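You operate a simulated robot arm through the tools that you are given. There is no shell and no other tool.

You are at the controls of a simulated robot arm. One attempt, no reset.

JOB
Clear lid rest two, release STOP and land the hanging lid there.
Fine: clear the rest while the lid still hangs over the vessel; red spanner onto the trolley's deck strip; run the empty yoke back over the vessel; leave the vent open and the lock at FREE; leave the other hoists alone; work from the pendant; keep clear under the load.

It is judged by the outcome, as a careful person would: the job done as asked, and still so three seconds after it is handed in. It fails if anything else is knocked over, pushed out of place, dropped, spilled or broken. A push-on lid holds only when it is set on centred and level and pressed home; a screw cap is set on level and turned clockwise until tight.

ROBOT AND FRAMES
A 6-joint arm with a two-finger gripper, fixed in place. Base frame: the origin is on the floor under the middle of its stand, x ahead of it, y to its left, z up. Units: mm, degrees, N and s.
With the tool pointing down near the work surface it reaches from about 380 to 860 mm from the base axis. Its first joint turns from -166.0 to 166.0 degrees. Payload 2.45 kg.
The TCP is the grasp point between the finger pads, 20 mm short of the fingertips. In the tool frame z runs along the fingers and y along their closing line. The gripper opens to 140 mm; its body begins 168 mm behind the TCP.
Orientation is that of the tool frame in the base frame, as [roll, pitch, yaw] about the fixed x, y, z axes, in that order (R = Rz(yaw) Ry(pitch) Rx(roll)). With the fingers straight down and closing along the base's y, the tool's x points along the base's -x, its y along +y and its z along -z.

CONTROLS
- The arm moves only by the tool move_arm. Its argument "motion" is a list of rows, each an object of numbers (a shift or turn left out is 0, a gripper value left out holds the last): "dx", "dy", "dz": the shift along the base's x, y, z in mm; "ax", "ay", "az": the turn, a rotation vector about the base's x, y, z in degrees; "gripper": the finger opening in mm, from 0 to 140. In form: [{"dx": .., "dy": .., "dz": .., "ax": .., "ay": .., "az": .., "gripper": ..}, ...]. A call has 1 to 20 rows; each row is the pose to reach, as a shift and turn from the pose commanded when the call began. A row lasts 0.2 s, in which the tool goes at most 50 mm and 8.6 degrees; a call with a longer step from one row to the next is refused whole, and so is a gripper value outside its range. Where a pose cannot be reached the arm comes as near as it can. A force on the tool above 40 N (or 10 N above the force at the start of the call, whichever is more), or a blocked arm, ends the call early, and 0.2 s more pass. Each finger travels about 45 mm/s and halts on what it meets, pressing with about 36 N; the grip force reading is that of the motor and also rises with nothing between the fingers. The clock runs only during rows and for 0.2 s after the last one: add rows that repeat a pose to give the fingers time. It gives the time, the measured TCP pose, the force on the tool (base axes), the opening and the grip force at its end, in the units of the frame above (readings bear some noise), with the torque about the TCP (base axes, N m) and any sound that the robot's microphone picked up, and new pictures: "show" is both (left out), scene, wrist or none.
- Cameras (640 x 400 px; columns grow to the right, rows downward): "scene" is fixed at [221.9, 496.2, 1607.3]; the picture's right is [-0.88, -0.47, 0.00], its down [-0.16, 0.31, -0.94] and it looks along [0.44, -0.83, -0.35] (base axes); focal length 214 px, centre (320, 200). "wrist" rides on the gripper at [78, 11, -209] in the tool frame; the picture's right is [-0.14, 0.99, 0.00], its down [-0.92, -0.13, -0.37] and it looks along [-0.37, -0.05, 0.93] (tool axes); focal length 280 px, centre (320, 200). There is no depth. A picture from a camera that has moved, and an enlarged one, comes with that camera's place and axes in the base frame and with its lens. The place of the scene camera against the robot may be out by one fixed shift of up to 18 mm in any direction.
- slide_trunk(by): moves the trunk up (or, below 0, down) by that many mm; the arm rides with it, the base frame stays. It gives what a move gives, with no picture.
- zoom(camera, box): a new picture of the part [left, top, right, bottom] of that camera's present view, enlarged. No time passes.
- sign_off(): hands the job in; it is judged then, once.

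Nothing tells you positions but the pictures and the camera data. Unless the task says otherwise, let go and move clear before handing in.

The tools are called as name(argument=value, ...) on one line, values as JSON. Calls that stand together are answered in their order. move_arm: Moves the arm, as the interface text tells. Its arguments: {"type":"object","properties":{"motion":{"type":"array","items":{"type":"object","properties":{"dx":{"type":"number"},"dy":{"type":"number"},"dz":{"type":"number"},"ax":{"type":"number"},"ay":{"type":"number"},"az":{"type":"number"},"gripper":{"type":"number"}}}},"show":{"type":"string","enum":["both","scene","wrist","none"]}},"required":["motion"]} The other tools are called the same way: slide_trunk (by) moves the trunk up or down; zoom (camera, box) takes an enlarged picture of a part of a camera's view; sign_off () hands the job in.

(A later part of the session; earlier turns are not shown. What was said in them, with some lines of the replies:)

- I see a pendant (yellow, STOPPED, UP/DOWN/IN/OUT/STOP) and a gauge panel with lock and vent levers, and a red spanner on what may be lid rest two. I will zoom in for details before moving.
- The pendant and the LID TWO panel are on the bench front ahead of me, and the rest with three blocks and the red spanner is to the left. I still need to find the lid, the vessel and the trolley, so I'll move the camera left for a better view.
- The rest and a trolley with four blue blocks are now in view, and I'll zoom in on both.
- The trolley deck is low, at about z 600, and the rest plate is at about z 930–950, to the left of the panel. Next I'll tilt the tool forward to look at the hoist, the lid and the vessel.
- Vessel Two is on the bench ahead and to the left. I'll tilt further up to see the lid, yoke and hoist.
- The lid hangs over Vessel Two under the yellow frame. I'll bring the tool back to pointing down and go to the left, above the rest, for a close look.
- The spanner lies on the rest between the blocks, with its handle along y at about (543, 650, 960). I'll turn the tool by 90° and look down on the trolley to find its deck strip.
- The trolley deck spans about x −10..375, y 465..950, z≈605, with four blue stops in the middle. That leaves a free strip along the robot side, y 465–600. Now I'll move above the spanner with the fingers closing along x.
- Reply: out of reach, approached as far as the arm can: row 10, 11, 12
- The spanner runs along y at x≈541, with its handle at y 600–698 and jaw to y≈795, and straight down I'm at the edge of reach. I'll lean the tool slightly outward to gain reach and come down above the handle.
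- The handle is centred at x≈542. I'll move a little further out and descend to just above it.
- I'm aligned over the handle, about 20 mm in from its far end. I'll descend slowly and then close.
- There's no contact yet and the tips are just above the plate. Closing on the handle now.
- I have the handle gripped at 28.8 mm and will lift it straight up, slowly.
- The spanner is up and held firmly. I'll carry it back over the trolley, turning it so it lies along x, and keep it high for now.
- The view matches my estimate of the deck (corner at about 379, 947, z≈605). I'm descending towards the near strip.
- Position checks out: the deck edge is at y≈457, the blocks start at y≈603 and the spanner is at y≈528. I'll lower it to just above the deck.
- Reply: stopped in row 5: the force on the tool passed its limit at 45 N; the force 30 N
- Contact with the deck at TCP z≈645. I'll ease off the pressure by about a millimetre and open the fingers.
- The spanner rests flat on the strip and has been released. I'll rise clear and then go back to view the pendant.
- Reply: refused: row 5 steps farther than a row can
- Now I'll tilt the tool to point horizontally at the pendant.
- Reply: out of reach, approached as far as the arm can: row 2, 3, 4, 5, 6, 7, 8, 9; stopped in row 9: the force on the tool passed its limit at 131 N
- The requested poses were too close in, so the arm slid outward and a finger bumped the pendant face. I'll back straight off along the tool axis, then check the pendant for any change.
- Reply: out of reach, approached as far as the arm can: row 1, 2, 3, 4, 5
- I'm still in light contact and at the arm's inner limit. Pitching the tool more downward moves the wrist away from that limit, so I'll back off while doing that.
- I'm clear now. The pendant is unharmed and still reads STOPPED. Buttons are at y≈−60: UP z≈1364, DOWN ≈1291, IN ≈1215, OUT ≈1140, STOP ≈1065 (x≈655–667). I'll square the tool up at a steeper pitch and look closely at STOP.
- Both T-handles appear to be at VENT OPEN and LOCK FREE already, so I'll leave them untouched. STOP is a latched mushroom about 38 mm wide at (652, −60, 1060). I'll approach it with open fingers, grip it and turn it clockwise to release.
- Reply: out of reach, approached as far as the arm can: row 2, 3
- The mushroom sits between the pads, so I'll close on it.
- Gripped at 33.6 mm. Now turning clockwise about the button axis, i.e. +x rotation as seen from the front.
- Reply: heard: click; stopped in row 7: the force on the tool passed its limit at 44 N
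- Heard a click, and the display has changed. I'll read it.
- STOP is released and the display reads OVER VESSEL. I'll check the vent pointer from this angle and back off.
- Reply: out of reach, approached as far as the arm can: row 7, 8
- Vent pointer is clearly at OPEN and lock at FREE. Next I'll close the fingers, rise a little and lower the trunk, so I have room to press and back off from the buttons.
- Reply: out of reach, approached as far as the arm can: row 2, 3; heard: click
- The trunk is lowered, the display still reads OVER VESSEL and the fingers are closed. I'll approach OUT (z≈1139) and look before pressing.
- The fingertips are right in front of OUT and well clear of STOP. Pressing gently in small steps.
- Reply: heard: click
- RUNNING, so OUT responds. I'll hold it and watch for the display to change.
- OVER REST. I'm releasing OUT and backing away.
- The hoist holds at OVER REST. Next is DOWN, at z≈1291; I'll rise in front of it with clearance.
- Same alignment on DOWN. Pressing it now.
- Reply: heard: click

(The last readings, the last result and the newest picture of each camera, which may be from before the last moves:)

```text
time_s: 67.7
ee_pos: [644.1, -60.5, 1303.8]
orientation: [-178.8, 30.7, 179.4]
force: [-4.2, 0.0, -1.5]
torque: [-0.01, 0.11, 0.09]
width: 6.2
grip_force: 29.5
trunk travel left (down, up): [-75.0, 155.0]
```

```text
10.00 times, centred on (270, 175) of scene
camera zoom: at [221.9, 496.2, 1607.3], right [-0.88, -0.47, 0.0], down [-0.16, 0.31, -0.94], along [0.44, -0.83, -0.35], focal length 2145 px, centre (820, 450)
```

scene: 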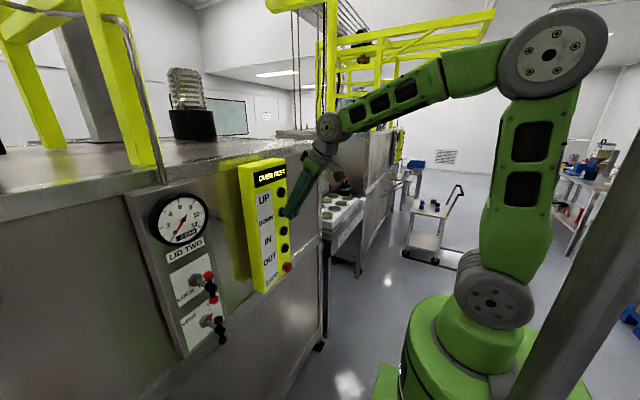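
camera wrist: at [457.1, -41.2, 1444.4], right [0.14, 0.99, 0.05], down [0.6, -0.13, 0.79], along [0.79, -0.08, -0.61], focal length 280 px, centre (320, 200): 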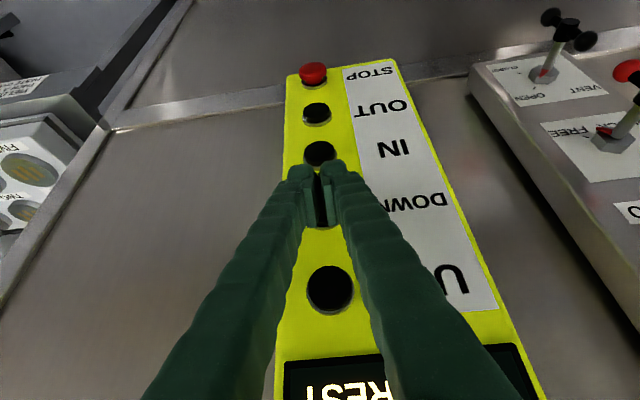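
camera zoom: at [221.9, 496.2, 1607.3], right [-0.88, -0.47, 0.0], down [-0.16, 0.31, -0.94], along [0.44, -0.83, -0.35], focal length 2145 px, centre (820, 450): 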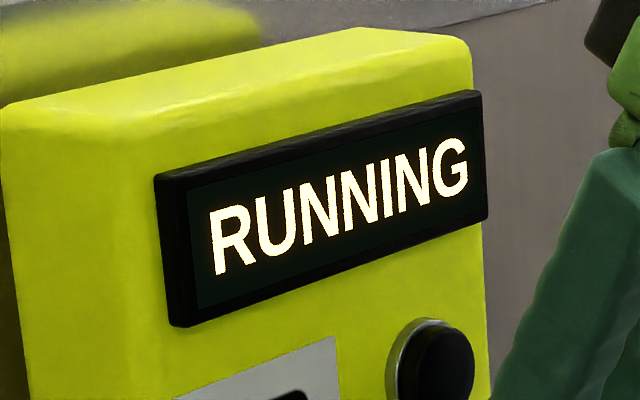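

move_arm(motion=[{"dx": 0}, {"dx": 0}, {"dx": 0}, {"dx": 0}, {"dx": 0}], show="none")

zoom(camera="scene", box=[240, 155, 300, 195])

```text
time_s: 68.9
ee_pos: [644.4, -60.9, 1303.9]
orientation: [-178.9, 30.7, 179.3]
force: [-4.4, 0.0, -0.4]
torque: [0.02, -0.02, 0.03]
width: 5.8
grip_force: 29.5
trunk travel left (down, up): [-75.0, 155.0]
```

```text
10.00 times, centred on (270, 175) of scene
camera zoom: at [221.9, 496.2, 1607.3], right [-0.88, -0.47, 0.0], down [-0.16, 0.31, -0.94], along [0.44, -0.83, -0.35], focal length 2145 px, centre (820, 450)
```

zoom: 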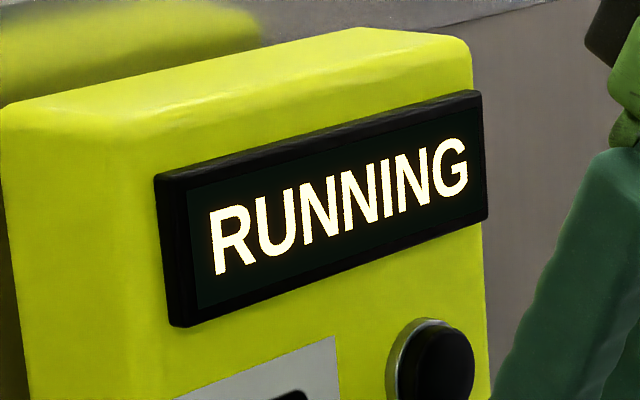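

move_arm(motion=[{"dx": 0}, {"dx": 0}, {"dx": 0}, {"dx": 0}, {"dx": 0}], show="none")

zoom(camera="scene", box=[240, 155, 300, 195])

```text
time_s: 70.1
ee_pos: [645.1, -60.1, 1302.9]
orientation: [-178.9, 30.6, 179.3]
force: [-3.8, -0.1, -0.1]
torque: [0.0, 0.03, 0.01]
width: 6.3
grip_force: 29.8
trunk travel left (down, up): [-75.0, 155.0]
```

```text
10.00 times, centred on (270, 175) of scene
camera zoom: at [221.9, 496.2, 1607.3], right [-0.88, -0.47, 0.0], down [-0.16, 0.31, -0.94], along [0.44, -0.83, -0.35], focal length 2145 px, centre (820, 450)
```

zoom: 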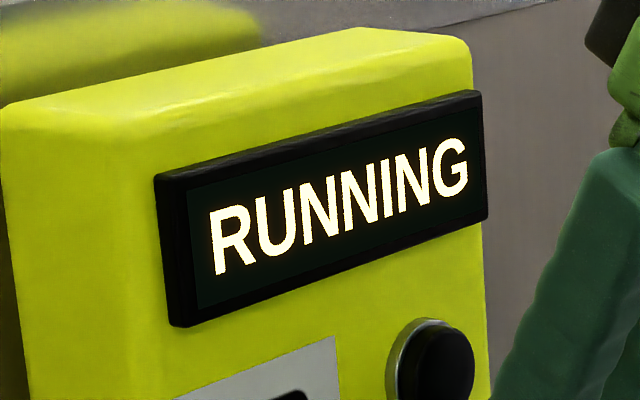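

move_arm(motion=[{"dx": 0}, {"dx": 0}, {"dx": 0}, {"dx": 0}, {"dx": 0}], show="none")

zoom(camera="scene", box=[240, 155, 300, 195])

```text
time_s: 71.3
ee_pos: [643.8, -60.1, 1303.8]
orientation: [-178.9, 30.6, 179.2]
force: [-4.4, 0.0, 0.9]
torque: [0.05, -0.05, 0.02]
width: 6.0
grip_force: 29.8
trunk travel left (down, up): [-75.0, 155.0]
```

```text
10.00 times, centred on (270, 175) of scene
camera zoom: at [221.9, 496.2, 1607.3], right [-0.88, -0.47, 0.0], down [-0.16, 0.31, -0.94], along [0.44, -0.83, -0.35], focal length 2145 px, centre (820, 450)
```

zoom: 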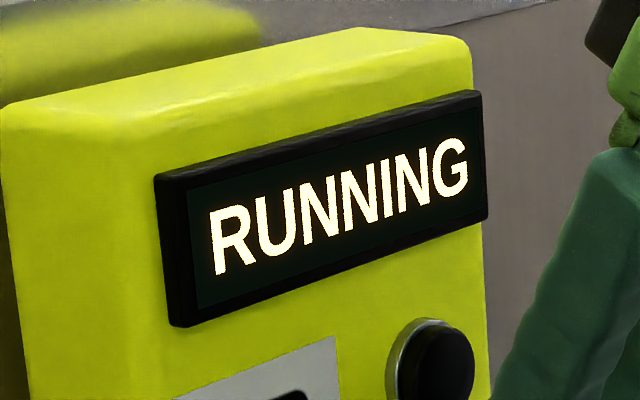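

move_arm(motion=[{"dx": 0}, {"dx": 0}, {"dx": 0}], show="none")

zoom(camera="scene", box=[240, 155, 300, 195])

```text
time_s: 72.1
ee_pos: [644.2, -60.7, 1304.1]
orientation: [-178.8, 30.6, 179.3]
force: [-4.6, -0.1, -0.7]
torque: [0.03, -0.03, 0.04]
width: 5.9
grip_force: 29.8
trunk travel left (down, up): [-75.0, 155.0]
```

```text
10.00 times, centred on (270, 175) of scene
camera zoom: at [221.9, 496.2, 1607.3], right [-0.88, -0.47, 0.0], down [-0.16, 0.31, -0.94], along [0.44, -0.83, -0.35], focal length 2145 px, centre (820, 450)
```

zoom: 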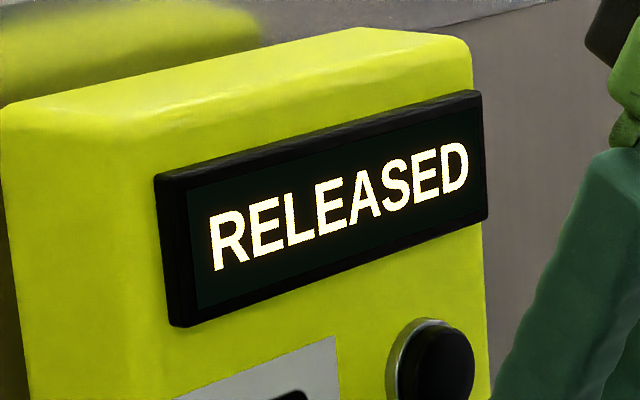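

RELEASED: the lid is down and the yoke has let go. I'm backing off DOWN and rising to UP (z≈1367).

move_arm(motion=[{"dx": -7}, {"dx": -15}, {"dx": -17, "dz": 10}, {"dx": -17, "dz": 35}, {"dx": -17, "dz": 60}, {"dx": -15, "dz": 76}, {"dx": -15, "dz": 76}], show="both")

zoom(camera="scene", box=[240, 145, 360, 245])

```text
time_s: 73.7
ee_pos: [632.6, -58.7, 1379.2]
orientation: [-178.9, 30.5, 179.3]
force: [0.2, -0.5, 0.0]
torque: [0.01, -0.01, 0.01]
width: 0.0
grip_force: 29.6
trunk travel left (down, up): [-75.0, 155.0]
camera wrist: at [459.6, -42.3, 1519.7], right [0.14, 0.99, 0.05], down [0.6, -0.13, 0.79], along [0.79, -0.08, -0.61], focal length 280 px, centre (320, 200)
```

scene: 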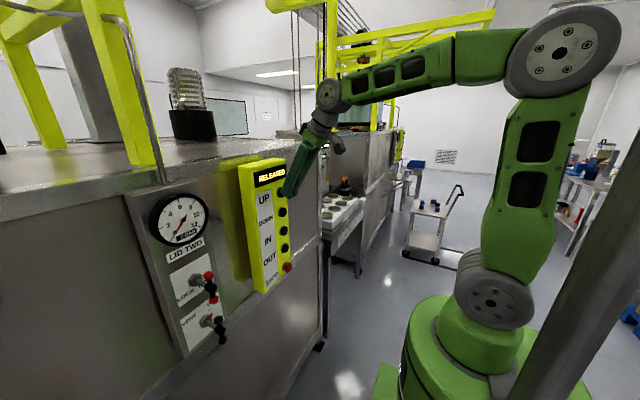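
wrist: 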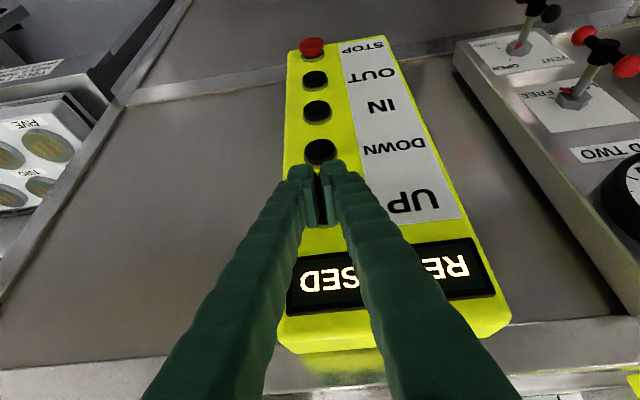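

```text
4.00 times, centred on (300, 195) of scene
camera zoom: at [221.9, 496.2, 1607.3], right [-0.88, -0.47, 0.0], down [-0.16, 0.31, -0.94], along [0.44, -0.83, -0.35], focal length 858 px, centre (400, 220)
```

zoom: 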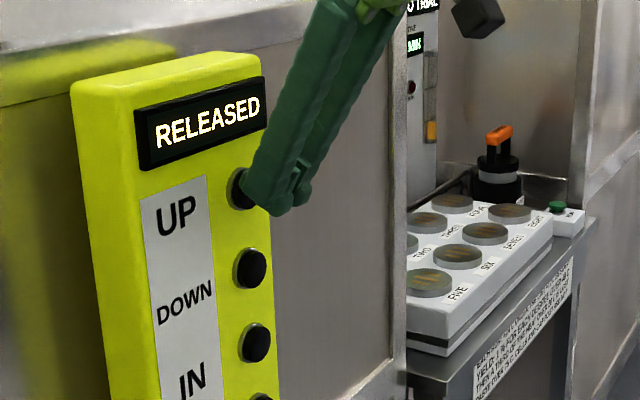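

Display holds at RELEASED. Pressing UP to raise the empty yoke.

move_arm(motion=[{"dx": 3}, {"dx": 6}, {"dx": 9}, {"dx": 12}, {"dx": 12}], show="none")

zoom(camera="scene", box=[240, 155, 300, 195])

```text
time_s: 74.9
ee_pos: [642.8, -60.8, 1377.7]
orientation: [-179.0, 30.6, 179.3]
force: [-3.4, -1.2, -1.8]
torque: [0.0, 0.02, -0.01]
width: 6.1
grip_force: 29.3
trunk travel left (down, up): [-75.0, 155.0]
heard: click
```

```text
10.00 times, centred on (270, 175) of scene
camera zoom: at [221.9, 496.2, 1607.3], right [-0.88, -0.47, 0.0], down [-0.16, 0.31, -0.94], along [0.44, -0.83, -0.35], focal length 2145 px, centre (820, 450)
```

zoom: 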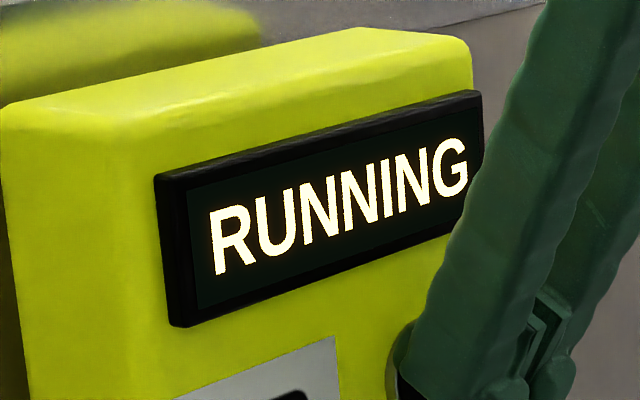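

move_arm(motion=[{"dx": 0}, {"dx": 0}, {"dx": 0}, {"dx": 0}, {"dx": 0}, {"dx": 0}, {"dx": 0}, {"dx": 0}, {"dx": 0}, {"dx": 0}], show="none")

zoom(camera="scene", box=[240, 155, 300, 195])

```text
time_s: 77.1
ee_pos: [643.5, -60.2, 1378.5]
orientation: [-178.8, 30.6, 179.3]
force: [-3.1, 0.1, -0.9]
torque: [0.02, 0.05, 0.04]
width: 6.0
grip_force: 28.8
trunk travel left (down, up): [-75.0, 155.0]
```

```text
10.00 times, centred on (270, 175) of scene
camera zoom: at [221.9, 496.2, 1607.3], right [-0.88, -0.47, 0.0], down [-0.16, 0.31, -0.94], along [0.44, -0.83, -0.35], focal length 2145 px, centre (820, 450)
```

zoom: 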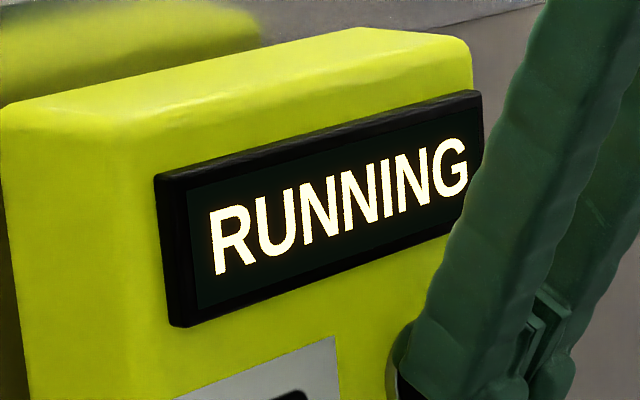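

move_arm(motion=[{"dx": 0}, {"dx": 0}, {"dx": 0}, {"dx": 0}, {"dx": 0}, {"dx": 0}, {"dx": 0}, {"dx": 0}, {"dx": 0}, {"dx": 0}, {"dx": 0}, {"dx": 0}], show="none")

zoom(camera="scene", box=[240, 155, 300, 195])

```text
time_s: 79.7
ee_pos: [642.8, -59.9, 1379.0]
orientation: [-178.9, 30.6, 179.3]
force: [-2.8, 0.0, 0.8]
torque: [0.0, -0.02, 0.01]
width: 6.0
grip_force: 29.2
trunk travel left (down, up): [-75.0, 155.0]
```

```text
10.00 times, centred on (270, 175) of scene
camera zoom: at [221.9, 496.2, 1607.3], right [-0.88, -0.47, 0.0], down [-0.16, 0.31, -0.94], along [0.44, -0.83, -0.35], focal length 2145 px, centre (820, 450)
```

zoom: 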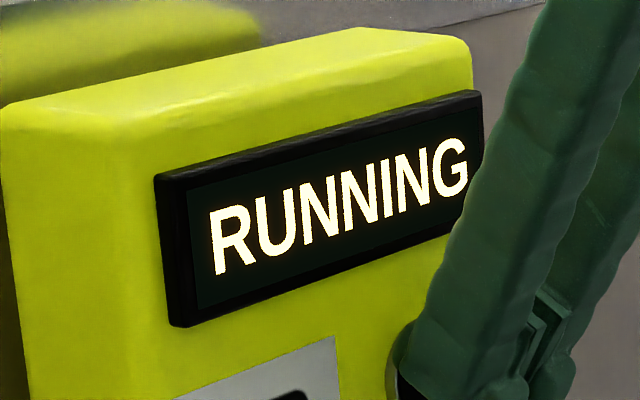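

move_arm(motion=[{"dx": 0}, {"dx": 0}, {"dx": 0}, {"dx": 0}, {"dx": 0}, {"dx": 0}, {"dx": 0}, {"dx": 0}, {"dx": 0}, {"dx": 0}], show="none")

zoom(camera="scene", box=[240, 155, 300, 195])

```text
time_s: 81.9
ee_pos: [642.8, -59.8, 1378.2]
orientation: [-178.9, 30.6, 179.3]
force: [-3.2, -0.1, 0.4]
torque: [-0.01, 0.0, 0.04]
width: 6.2
grip_force: 29.5
trunk travel left (down, up): [-75.0, 155.0]
```

```text
10.00 times, centred on (270, 175) of scene
camera zoom: at [221.9, 496.2, 1607.3], right [-0.88, -0.47, 0.0], down [-0.16, 0.31, -0.94], along [0.44, -0.83, -0.35], focal length 2145 px, centre (820, 450)
```

zoom: 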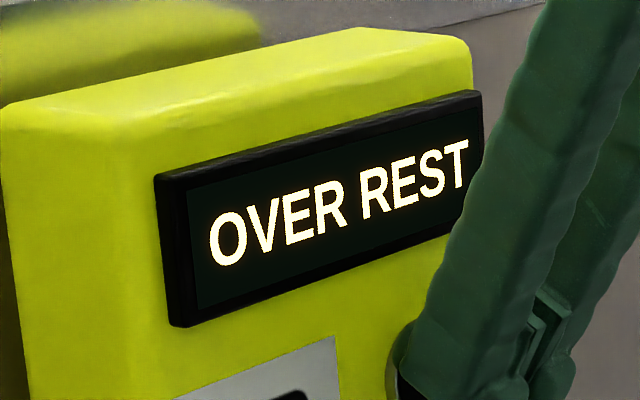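

The yoke is up at OVER REST. I'm releasing UP and going down to IN (z≈1215).

move_arm(motion=[{"dx": -7}, {"dx": -15}, {"dx": -18, "dz": -15}, {"dx": -18, "dz": -50}, {"dx": -18, "dz": -85}, {"dx": -18, "dz": -120}, {"dx": -16, "dz": -151}, {"dx": -12, "dz": -151}, {"dx": -12, "dz": -151}], show="both")

zoom(camera="scene", box=[240, 165, 360, 265])

```text
time_s: 83.9
ee_pos: [630.0, -61.2, 1228.3]
orientation: [-179.0, 30.5, 179.3]
force: [0.2, -0.7, 0.2]
torque: [0.01, 0.0, 0.0]
width: 0.0
grip_force: 29.3
trunk travel left (down, up): [-75.0, 155.0]
camera wrist: at [457.8, -44.1, 1367.9], right [0.14, 0.99, 0.05], down [0.6, -0.13, 0.79], along [0.79, -0.08, -0.61], focal length 280 px, centre (320, 200)
```

scene: 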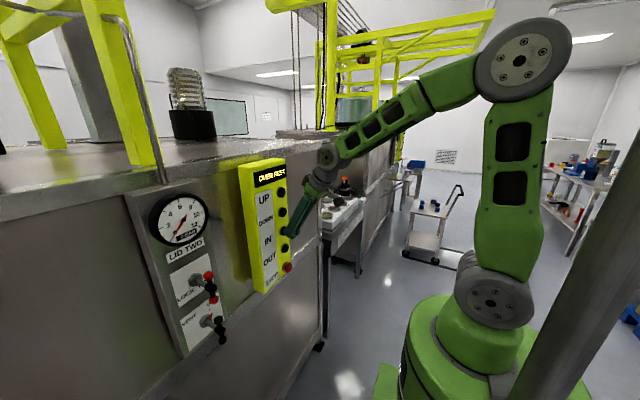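
wrist: 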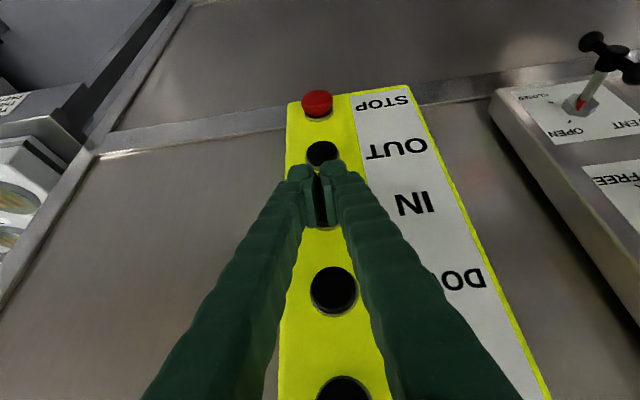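

```text
4.00 times, centred on (300, 215) of scene
camera zoom: at [221.9, 496.2, 1607.3], right [-0.88, -0.47, 0.0], down [-0.16, 0.31, -0.94], along [0.44, -0.83, -0.35], focal length 858 px, centre (400, 140)
```

zoom: 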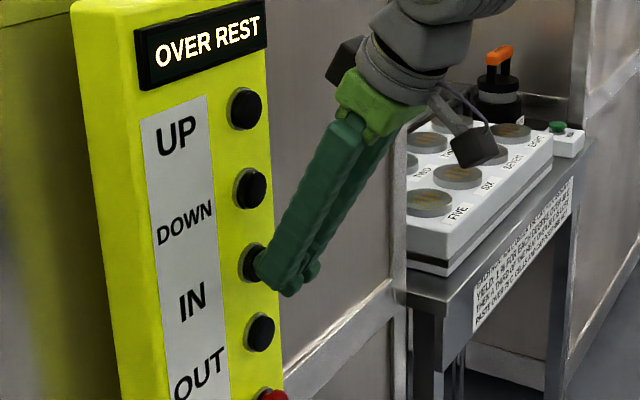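

Aligned on IN, and pressing it now.

move_arm(motion=[{"dx": 3}, {"dx": 6}, {"dx": 9}, {"dx": 12}, {"dx": 15}, {"dx": 15}, {"dx": 15}, {"dx": 15}, {"dx": 15}, {"dx": 15}], show="none")

zoom(camera="scene", box=[240, 155, 300, 195])

```text
time_s: 86.1
ee_pos: [644.8, -61.0, 1227.9]
orientation: [-178.9, 30.7, 179.3]
force: [-7.7, 2.1, -0.3]
torque: [0.01, 0.03, 0.14]
width: 6.1
grip_force: 29.4
trunk travel left (down, up): [-75.0, 155.0]
heard: click
```

```text
10.00 times, centred on (270, 175) of scene
camera zoom: at [221.9, 496.2, 1607.3], right [-0.88, -0.47, 0.0], down [-0.16, 0.31, -0.94], along [0.44, -0.83, -0.35], focal length 2145 px, centre (820, 450)
```

zoom: 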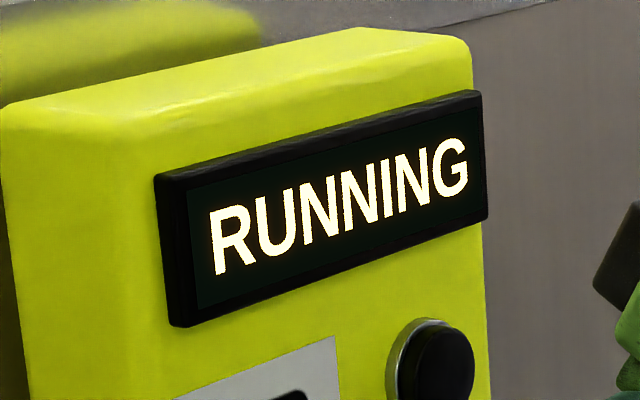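

move_arm(motion=[{"dx": 0}, {"dx": 0}, {"dx": 0}, {"dx": 0}, {"dx": 0}, {"dx": 0}, {"dx": 0}, {"dx": 0}], show="none")

zoom(camera="scene", box=[240, 155, 300, 195])

```text
time_s: 87.9
ee_pos: [645.3, -60.6, 1227.3]
orientation: [-178.9, 30.6, 179.3]
force: [-8.3, 0.8, -3.0]
torque: [0.02, 0.09, 0.09]
width: 5.9
grip_force: 28.8
trunk travel left (down, up): [-75.0, 155.0]
```

```text
10.00 times, centred on (270, 175) of scene
camera zoom: at [221.9, 496.2, 1607.3], right [-0.88, -0.47, 0.0], down [-0.16, 0.31, -0.94], along [0.44, -0.83, -0.35], focal length 2145 px, centre (820, 450)
```

zoom: 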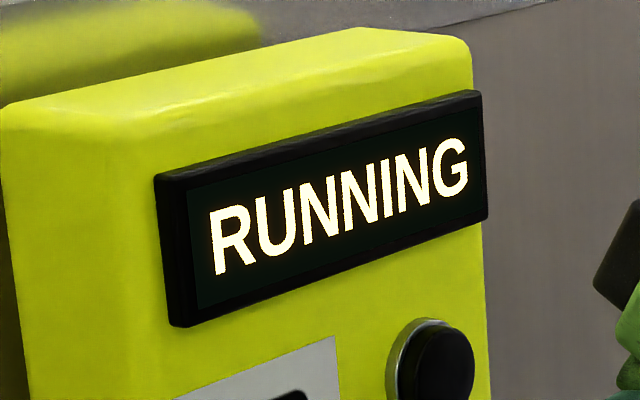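

move_arm(motion=[{"dx": 0}, {"dx": 0}, {"dx": 0}, {"dx": 0}, {"dx": 0}], show="none")

zoom(camera="scene", box=[240, 155, 300, 195])

```text
time_s: 89.1
ee_pos: [644.1, -59.8, 1228.4]
orientation: [-179.0, 30.6, 179.3]
force: [-7.5, 0.5, -1.3]
torque: [0.0, 0.06, 0.05]
width: 6.0
grip_force: 29.5
trunk travel left (down, up): [-75.0, 155.0]
```

```text
10.00 times, centred on (270, 175) of scene
camera zoom: at [221.9, 496.2, 1607.3], right [-0.88, -0.47, 0.0], down [-0.16, 0.31, -0.94], along [0.44, -0.83, -0.35], focal length 2145 px, centre (820, 450)
```

zoom: 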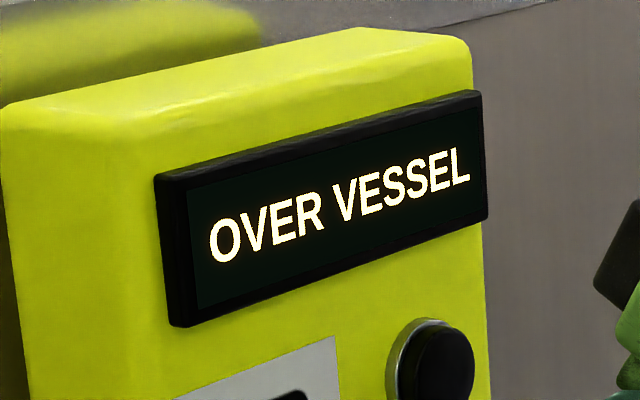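

OVER VESSEL: the yoke is back. I'm releasing IN and backing clear, then I'll go and check the lid on the rest.

move_arm(motion=[{"dx": -7}, {"dx": -15}, {"dx": -25, "dz": 5}, {"dx": -35, "dz": 15}, {"dx": -45, "dz": 35}, {"dx": -50, "dz": 60}, {"dx": -55, "dz": 85}, {"dx": -60, "dz": 110}, {"dx": -60, "dz": 110}], show="both")

zoom(camera="scene", box=[240, 155, 300, 195])

```text
time_s: 91.1
ee_pos: [586.1, -59.8, 1338.0]
orientation: [-178.8, 30.6, 179.4]
force: [0.4, -0.4, 0.0]
torque: [0.0, -0.01, -0.01]
width: 0.0
grip_force: 29.5
trunk travel left (down, up): [-75.0, 155.0]
camera wrist: at [413.3, -42.8, 1478.2], right [0.14, 0.99, 0.05], down [0.6, -0.13, 0.79], along [0.79, -0.08, -0.61], focal length 280 px, centre (320, 200)
```

scene: 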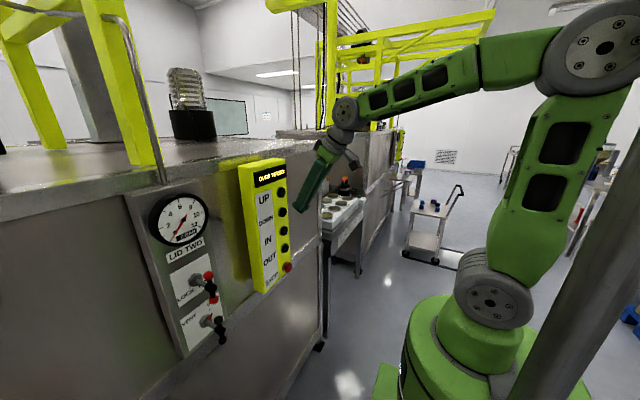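
wrist: 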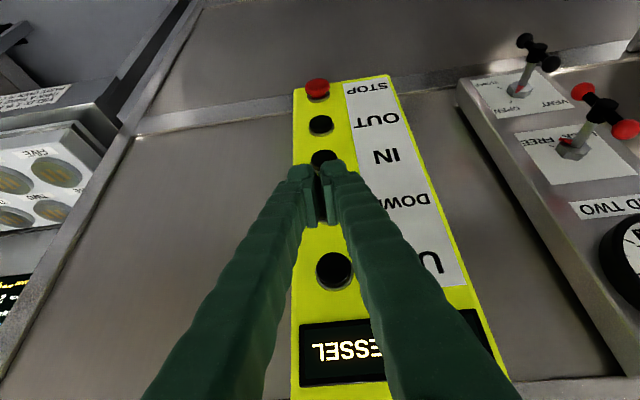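

```text
10.00 times, centred on (270, 175) of scene
camera zoom: at [221.9, 496.2, 1607.3], right [-0.88, -0.47, 0.0], down [-0.16, 0.31, -0.94], along [0.44, -0.83, -0.35], focal length 2145 px, centre (820, 450)
```

zoom: 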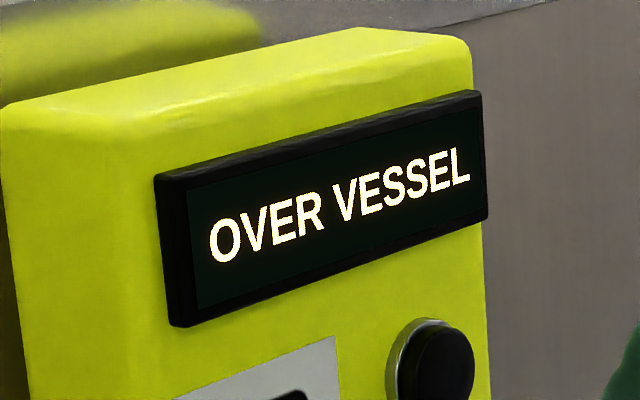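

Still OVER VESSEL with the button released. I'll raise the trunk again and move left to inspect the rest.

slide_trunk(by=100)

move_arm(motion=[{"dx": -10, "dy": 30, "dz": 5, "ay": 5}, {"dx": -25, "dy": 65, "dz": 10, "ay": 11}, {"dx": -40, "dy": 100, "dz": 15, "ay": 17}, {"dx": -55, "dy": 140, "dz": 20, "ay": 23}, {"dx": -75, "dy": 180, "dz": 25, "ay": 29}, {"dx": -95, "dy": 220, "dz": 30, "ay": 30.5}, {"dx": -115, "dy": 260, "dz": 35, "ay": 30.5}, {"dx": -135, "dy": 300, "dz": 40, "ay": 30.5}, {"dx": -155, "dy": 340, "dz": 40, "ay": 30.5}, {"dx": -175, "dy": 380, "dz": 40, "ay": 30.5}, {"dx": -175, "dy": 380, "dz": 40, "ay": 30.5}], show="both")

```text
time_s: 92.4
ee_pos: [586.9, -61.2, 1436.1]
orientation: [-178.9, 30.6, 179.2]
force: [-0.5, 0.5, 0.4]
torque: [-0.02, -0.02, -0.02]
width: 0.0
grip_force: 29.5
trunk travel left (down, up): [-175.0, 55.0]
```

```text
time_s: 94.8
ee_pos: [411.1, 318.2, 1474.3]
orientation: [-178.6, 0.1, 179.5]
force: [-1.3, 1.3, -0.8]
torque: [0.01, 0.01, 0.02]
width: 0.0
grip_force: 29.9
trunk travel left (down, up): [-175.0, 55.0]
camera wrist: at [333.6, 335.1, 1684.3], right [0.15, 0.99, -0.02], down [0.92, -0.13, 0.37], along [0.37, -0.08, -0.93], focal length 280 px, centre (320, 200)
```

scene: 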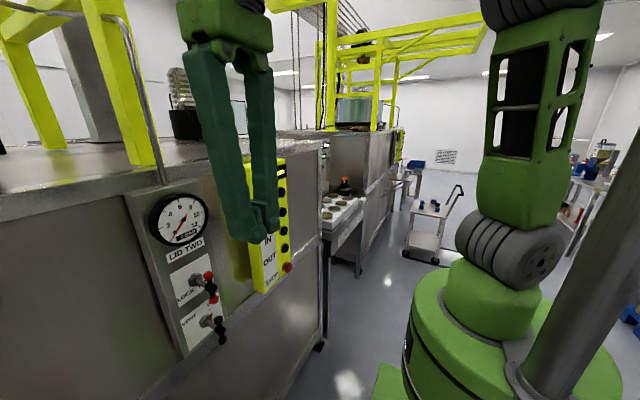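
wrist: 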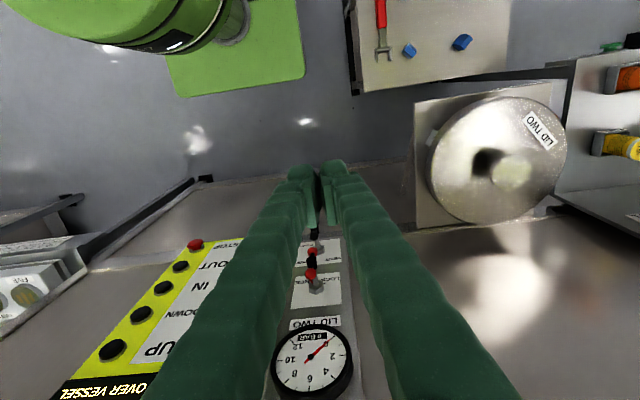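

The lid (LID TWO) is on the rest, and the spanner is on the trolley strip. I'll zoom in to check that the lid is level and centred.

zoom(camera="wrist", box=[400, 70, 600, 240])

zoom(camera="wrist", box=[340, 0, 520, 100])

zoom(camera="wrist", box=[270, 230, 370, 400])

```text
2.35 times, centred on (500, 155) of wrist
camera zoom: at [333.6, 335.1, 1684.3], right [0.15, 0.99, -0.02], down [0.92, -0.13, 0.37], along [0.37, -0.08, -0.93], focal length 660 px, centre (-104, 306)
```

zoom: 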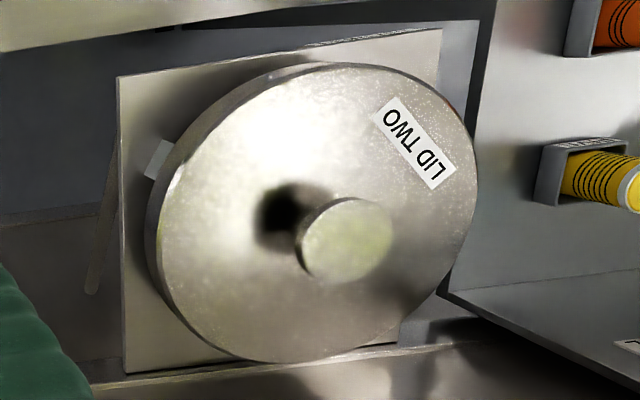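

```text
3.56 times, centred on (430, 50) of wrist
camera zoom: at [333.6, 335.1, 1684.3], right [0.15, 0.99, -0.02], down [0.92, -0.13, 0.37], along [0.37, -0.08, -0.93], focal length 997 px, centre (-71, 733)
```

zoom: 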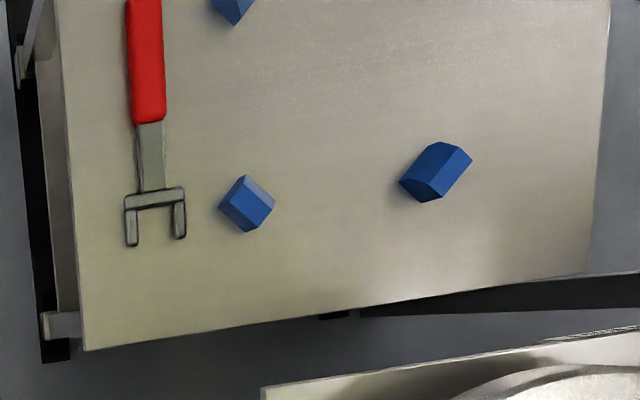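

```text
2.35 times, centred on (320, 315) of wrist
camera zoom: at [333.6, 335.1, 1684.3], right [0.15, 0.99, -0.02], down [0.92, -0.13, 0.37], along [0.37, -0.08, -0.93], focal length 660 px, centre (320, -71)
```

zoom: 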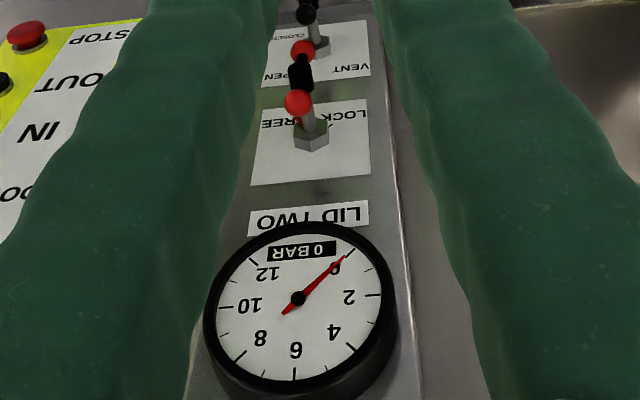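

The lid looks seated and centred at about (551, 710). I'll tilt a little to confirm the lock pointer and look at the lid from another angle.

move_arm(motion=[{"dy": 10, "dz": 15, "ay": -6}, {"dy": 20, "dz": 30, "ay": -12}, {"dy": 30, "dz": 45, "ay": -18}, {"dy": 40, "dz": 60, "ay": -24}, {"dy": 40, "dz": 60, "ay": -24}], show="both")

zoom(camera="wrist", box=[150, 0, 330, 180])

zoom(camera="scene", box=[150, 170, 330, 350])

```text
time_s: 96.0
ee_pos: [410.4, 360.4, 1534.4]
orientation: [-178.7, 24.2, 179.4]
force: [0.4, -0.1, 0.4]
torque: [-0.02, -0.02, -0.01]
width: 0.0
grip_force: 29.4
trunk travel left (down, up): [-175.0, 55.0]
camera wrist: at [255.3, 378.0, 1694.3], right [0.14, 0.99, 0.04], down [0.69, -0.13, 0.72], along [0.71, -0.08, -0.7], focal length 280 px, centre (320, 200)
```

scene: 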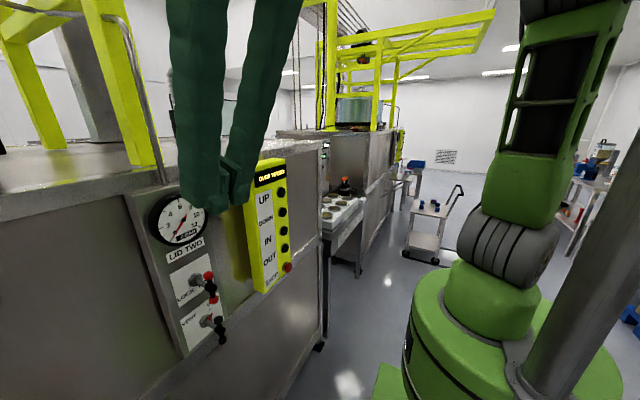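
wrist: 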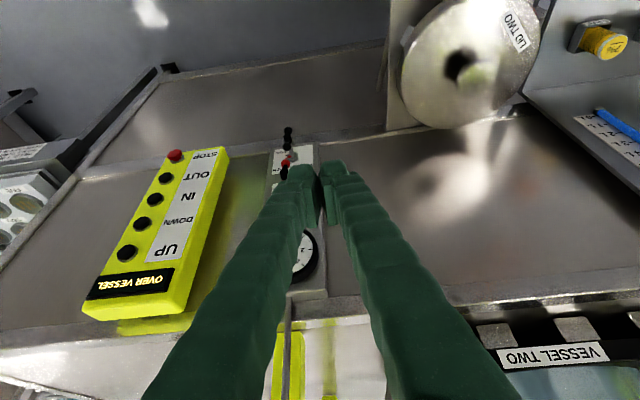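

```text
2.22 times, centred on (240, 90) of wrist
camera zoom: at [255.3, 378.0, 1694.3], right [0.14, 0.99, 0.04], down [0.69, -0.13, 0.72], along [0.71, -0.08, -0.7], focal length 623 px, centre (498, 444)
```

zoom: 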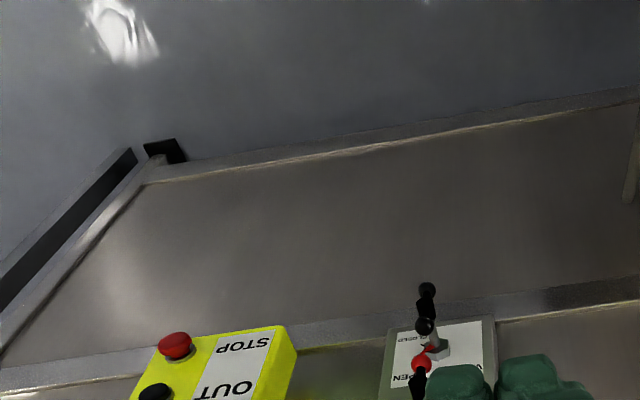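

```text
2.22 times, centred on (240, 260) of scene
camera zoom: at [221.9, 496.2, 1607.3], right [-0.88, -0.47, 0.0], down [-0.16, 0.31, -0.94], along [0.44, -0.83, -0.35], focal length 477 px, centre (498, 67)
```

zoom: 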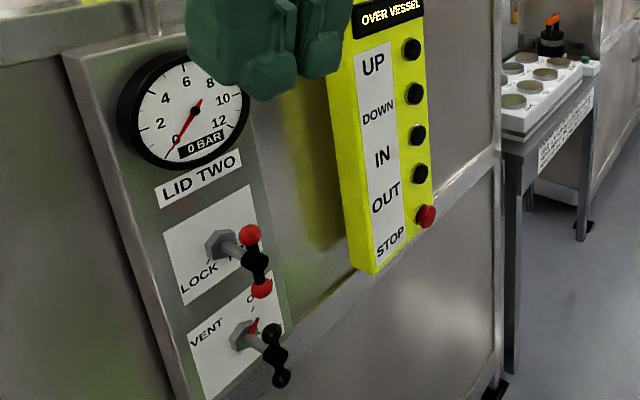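

The lock shows at FREE (the pointer isn't on the LOCK mark) and the vent at OPEN, both as found. One last look up, to confirm the yoke is empty and over the vessel.

move_arm(motion=[{"dx": 4, "dz": 30, "ay": -6}, {"dx": 8, "dz": 60, "ay": -13}, {"dx": 12, "dz": 90, "ay": -20}, {"dx": 16, "dz": 120, "ay": -27}, {"dx": 20, "dz": 145, "ay": -34}, {"dx": 25, "dz": 165, "ay": -41}, {"dx": 30, "dz": 185, "ay": -48}, {"dx": 35, "dz": 200, "ay": -55}, {"dx": 35, "dz": 200, "ay": -60}, {"dx": 35, "dz": 200, "ay": -60}], show="both")

zoom(camera="wrist", box=[320, 0, 640, 200])

zoom(camera="wrist", box=[320, 180, 640, 400])

```text
time_s: 97.3
ee_pos: [489.4, 300.5, 1690.5]
orientation: [-179.8, 60.6, 168.8]
force: [-0.6, 0.6, 0.0]
torque: [-0.03, -0.03, -0.06]
width: 0.2
grip_force: 29.4
trunk travel left (down, up): [-175.0, 55.0]
stopped in row 6: the arm was blocked; the commanded pose is now the measured one
camera wrist: at [275.9, 355.5, 1725.6], right [0.26, 0.96, 0.12], down [0.1, -0.15, 0.98], along [0.96, -0.25, -0.14], focal length 280 px, centre (320, 200)
```

scene: 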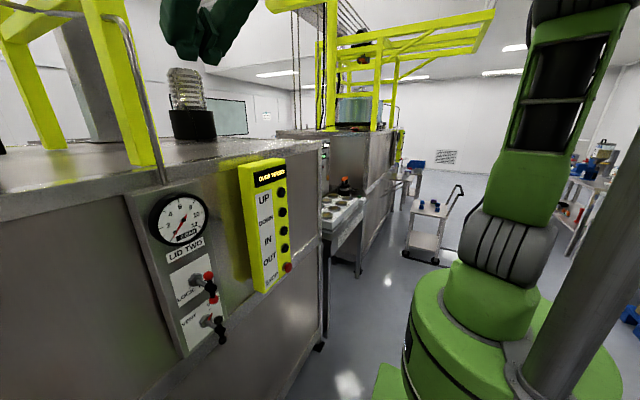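
wrist: 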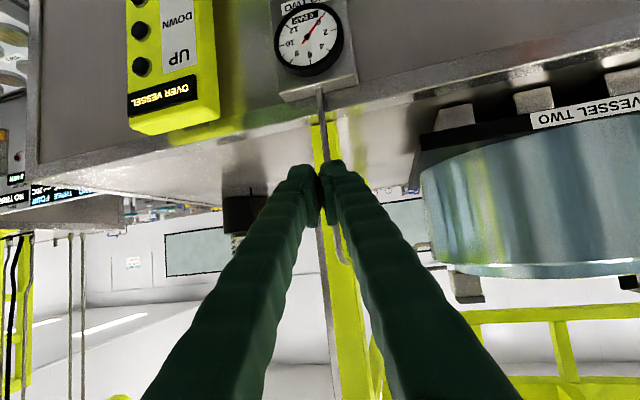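

```text
2.00 times, centred on (480, 100) of wrist
camera zoom: at [275.9, 355.5, 1725.6], right [0.26, 0.96, 0.12], down [0.1, -0.15, 0.98], along [0.96, -0.25, -0.14], focal length 561 px, centre (0, 400)
```

zoom: 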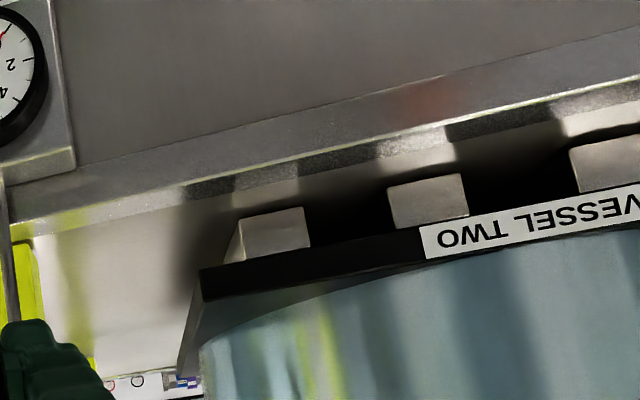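

```text
1.82 times, centred on (480, 290) of wrist
camera zoom: at [275.9, 355.5, 1725.6], right [0.26, 0.96, 0.12], down [0.1, -0.15, 0.98], along [0.96, -0.25, -0.14], focal length 510 px, centre (29, 36)
```

zoom: 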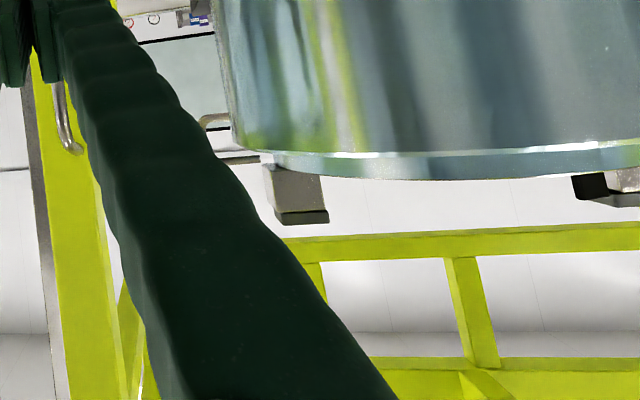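

That look ended at the arm's own joint limits, with no contact force, and the display still shows OVER VESSEL. I'll bring the arm back to a clear parked pose.

move_arm(motion=[{"dx": -3, "dy": -5, "ay": 7}, {"dx": -6, "dy": -15, "ay": 14}, {"dx": -9, "dy": -30, "ay": 21, "dz": -10}, {"dx": -12, "dy": -45, "ay": 28, "dz": -20}, {"dx": -15, "dy": -60, "ay": 35, "dz": -35}, {"dx": -18, "dy": -75, "ay": 42, "dz": -50}, {"dx": -20, "dy": -90, "ay": 49, "dz": -65}, {"dx": -22, "dy": -105, "ay": 56, "dz": -80}, {"dx": -24, "dy": -120, "ay": 60, "dz": -90}, {"dx": -24, "dy": -120, "ay": 60, "dz": -90}], show="both")

zoom(camera="scene", box=[150, 150, 330, 350])

```text
time_s: 99.5
ee_pos: [459.8, 183.7, 1601.7]
orientation: [-170.9, 1.0, 174.8]
force: [0.6, -0.4, 0.3]
torque: [0.01, 0.02, 0.01]
width: 0.1
grip_force: 29.1
trunk travel left (down, up): [-175.0, 55.0]
camera wrist: at [382.6, 234.9, 1805.5], right [0.23, 0.96, -0.15], down [0.9, -0.15, 0.4], along [0.36, -0.23, -0.9], focal length 280 px, centre (320, 200)
```

scene: 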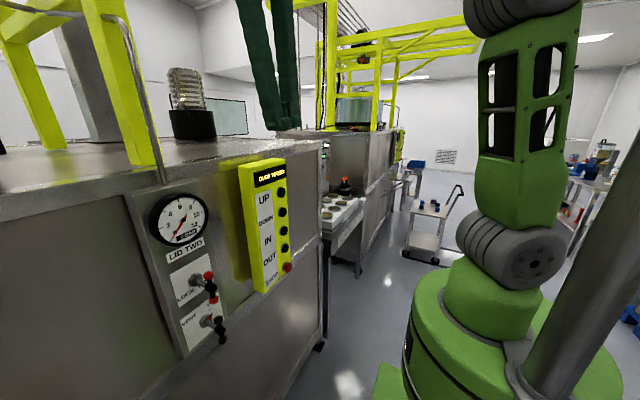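
wrist: 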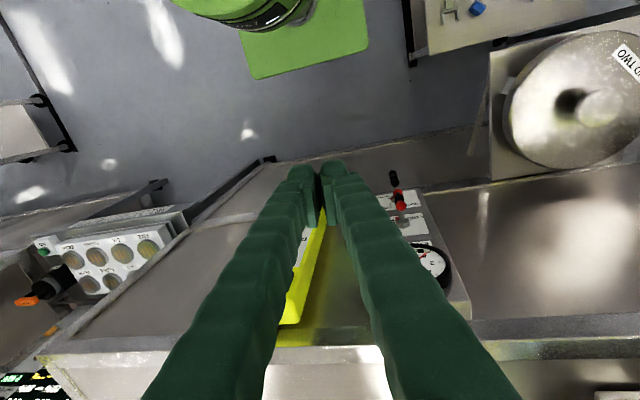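

```text
2.00 times, centred on (240, 250) of scene
camera zoom: at [221.9, 496.2, 1607.3], right [-0.88, -0.47, 0.0], down [-0.16, 0.31, -0.94], along [0.44, -0.83, -0.35], focal length 429 px, centre (480, 100)
```

zoom: 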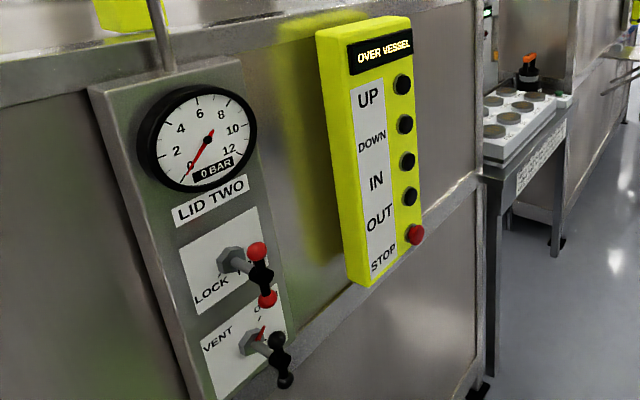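

Everything is in place:
- **Lid:** LID TWO rests on the cleared rest.
- **Spanner:** the red spanner lies on the trolley's near deck strip.
- **Hoist:** STOP is released, the empty yoke is back and the display reads OVER VESSEL.
- **Panel:** vent is at OPEN and lock at FREE, both untouched.

The arm is clear, so I'm handing in.

sign_off()

```text
The job is handed in.
```

The job is handed in. The lid is on lid rest two, and the empty yoke is back over the vessel, with the pendant reading OVER VESSEL.

- **Rest:** I cleared it while the lid still hung over the vessel. The red spanner now lies on the trolley deck, on the clear strip nearest the robot. Nothing on the deck is marked as a strip, so that choice was mine.
- **STOP:** a clockwise turn released it, with a click. I ran OUT, DOWN, UP and IN from the pendant, and DOWN ended on RELEASED before I raised the yoke.
- **Lid:** the wrist camera showed it centred on the rest and apparently level, though only from above.
- **Yoke:** I tried to look up at it, but the arm reached its limit first. That it is empty and over the vessel rests on the pendant display and on the lid being on the rest.
- **Vent and lock:** I did not touch either. The vent pointer is at OPEN. The lock pointer was at FREE when I could see it, and in the last picture it was hidden behind the handle but not on the LOCK mark.

**Pendant bump:** early on, a finger hit the pendant face at about 131 N when the arm slid outward from a pose it could not reach. The hoist was still stopped, and the pendant showed no damage and worked normally afterwards.

**Unexplained click:** after releasing STOP, I heard one more click while moving past the buttons. The display stayed at OVER VESSEL, so nothing seems to have run.
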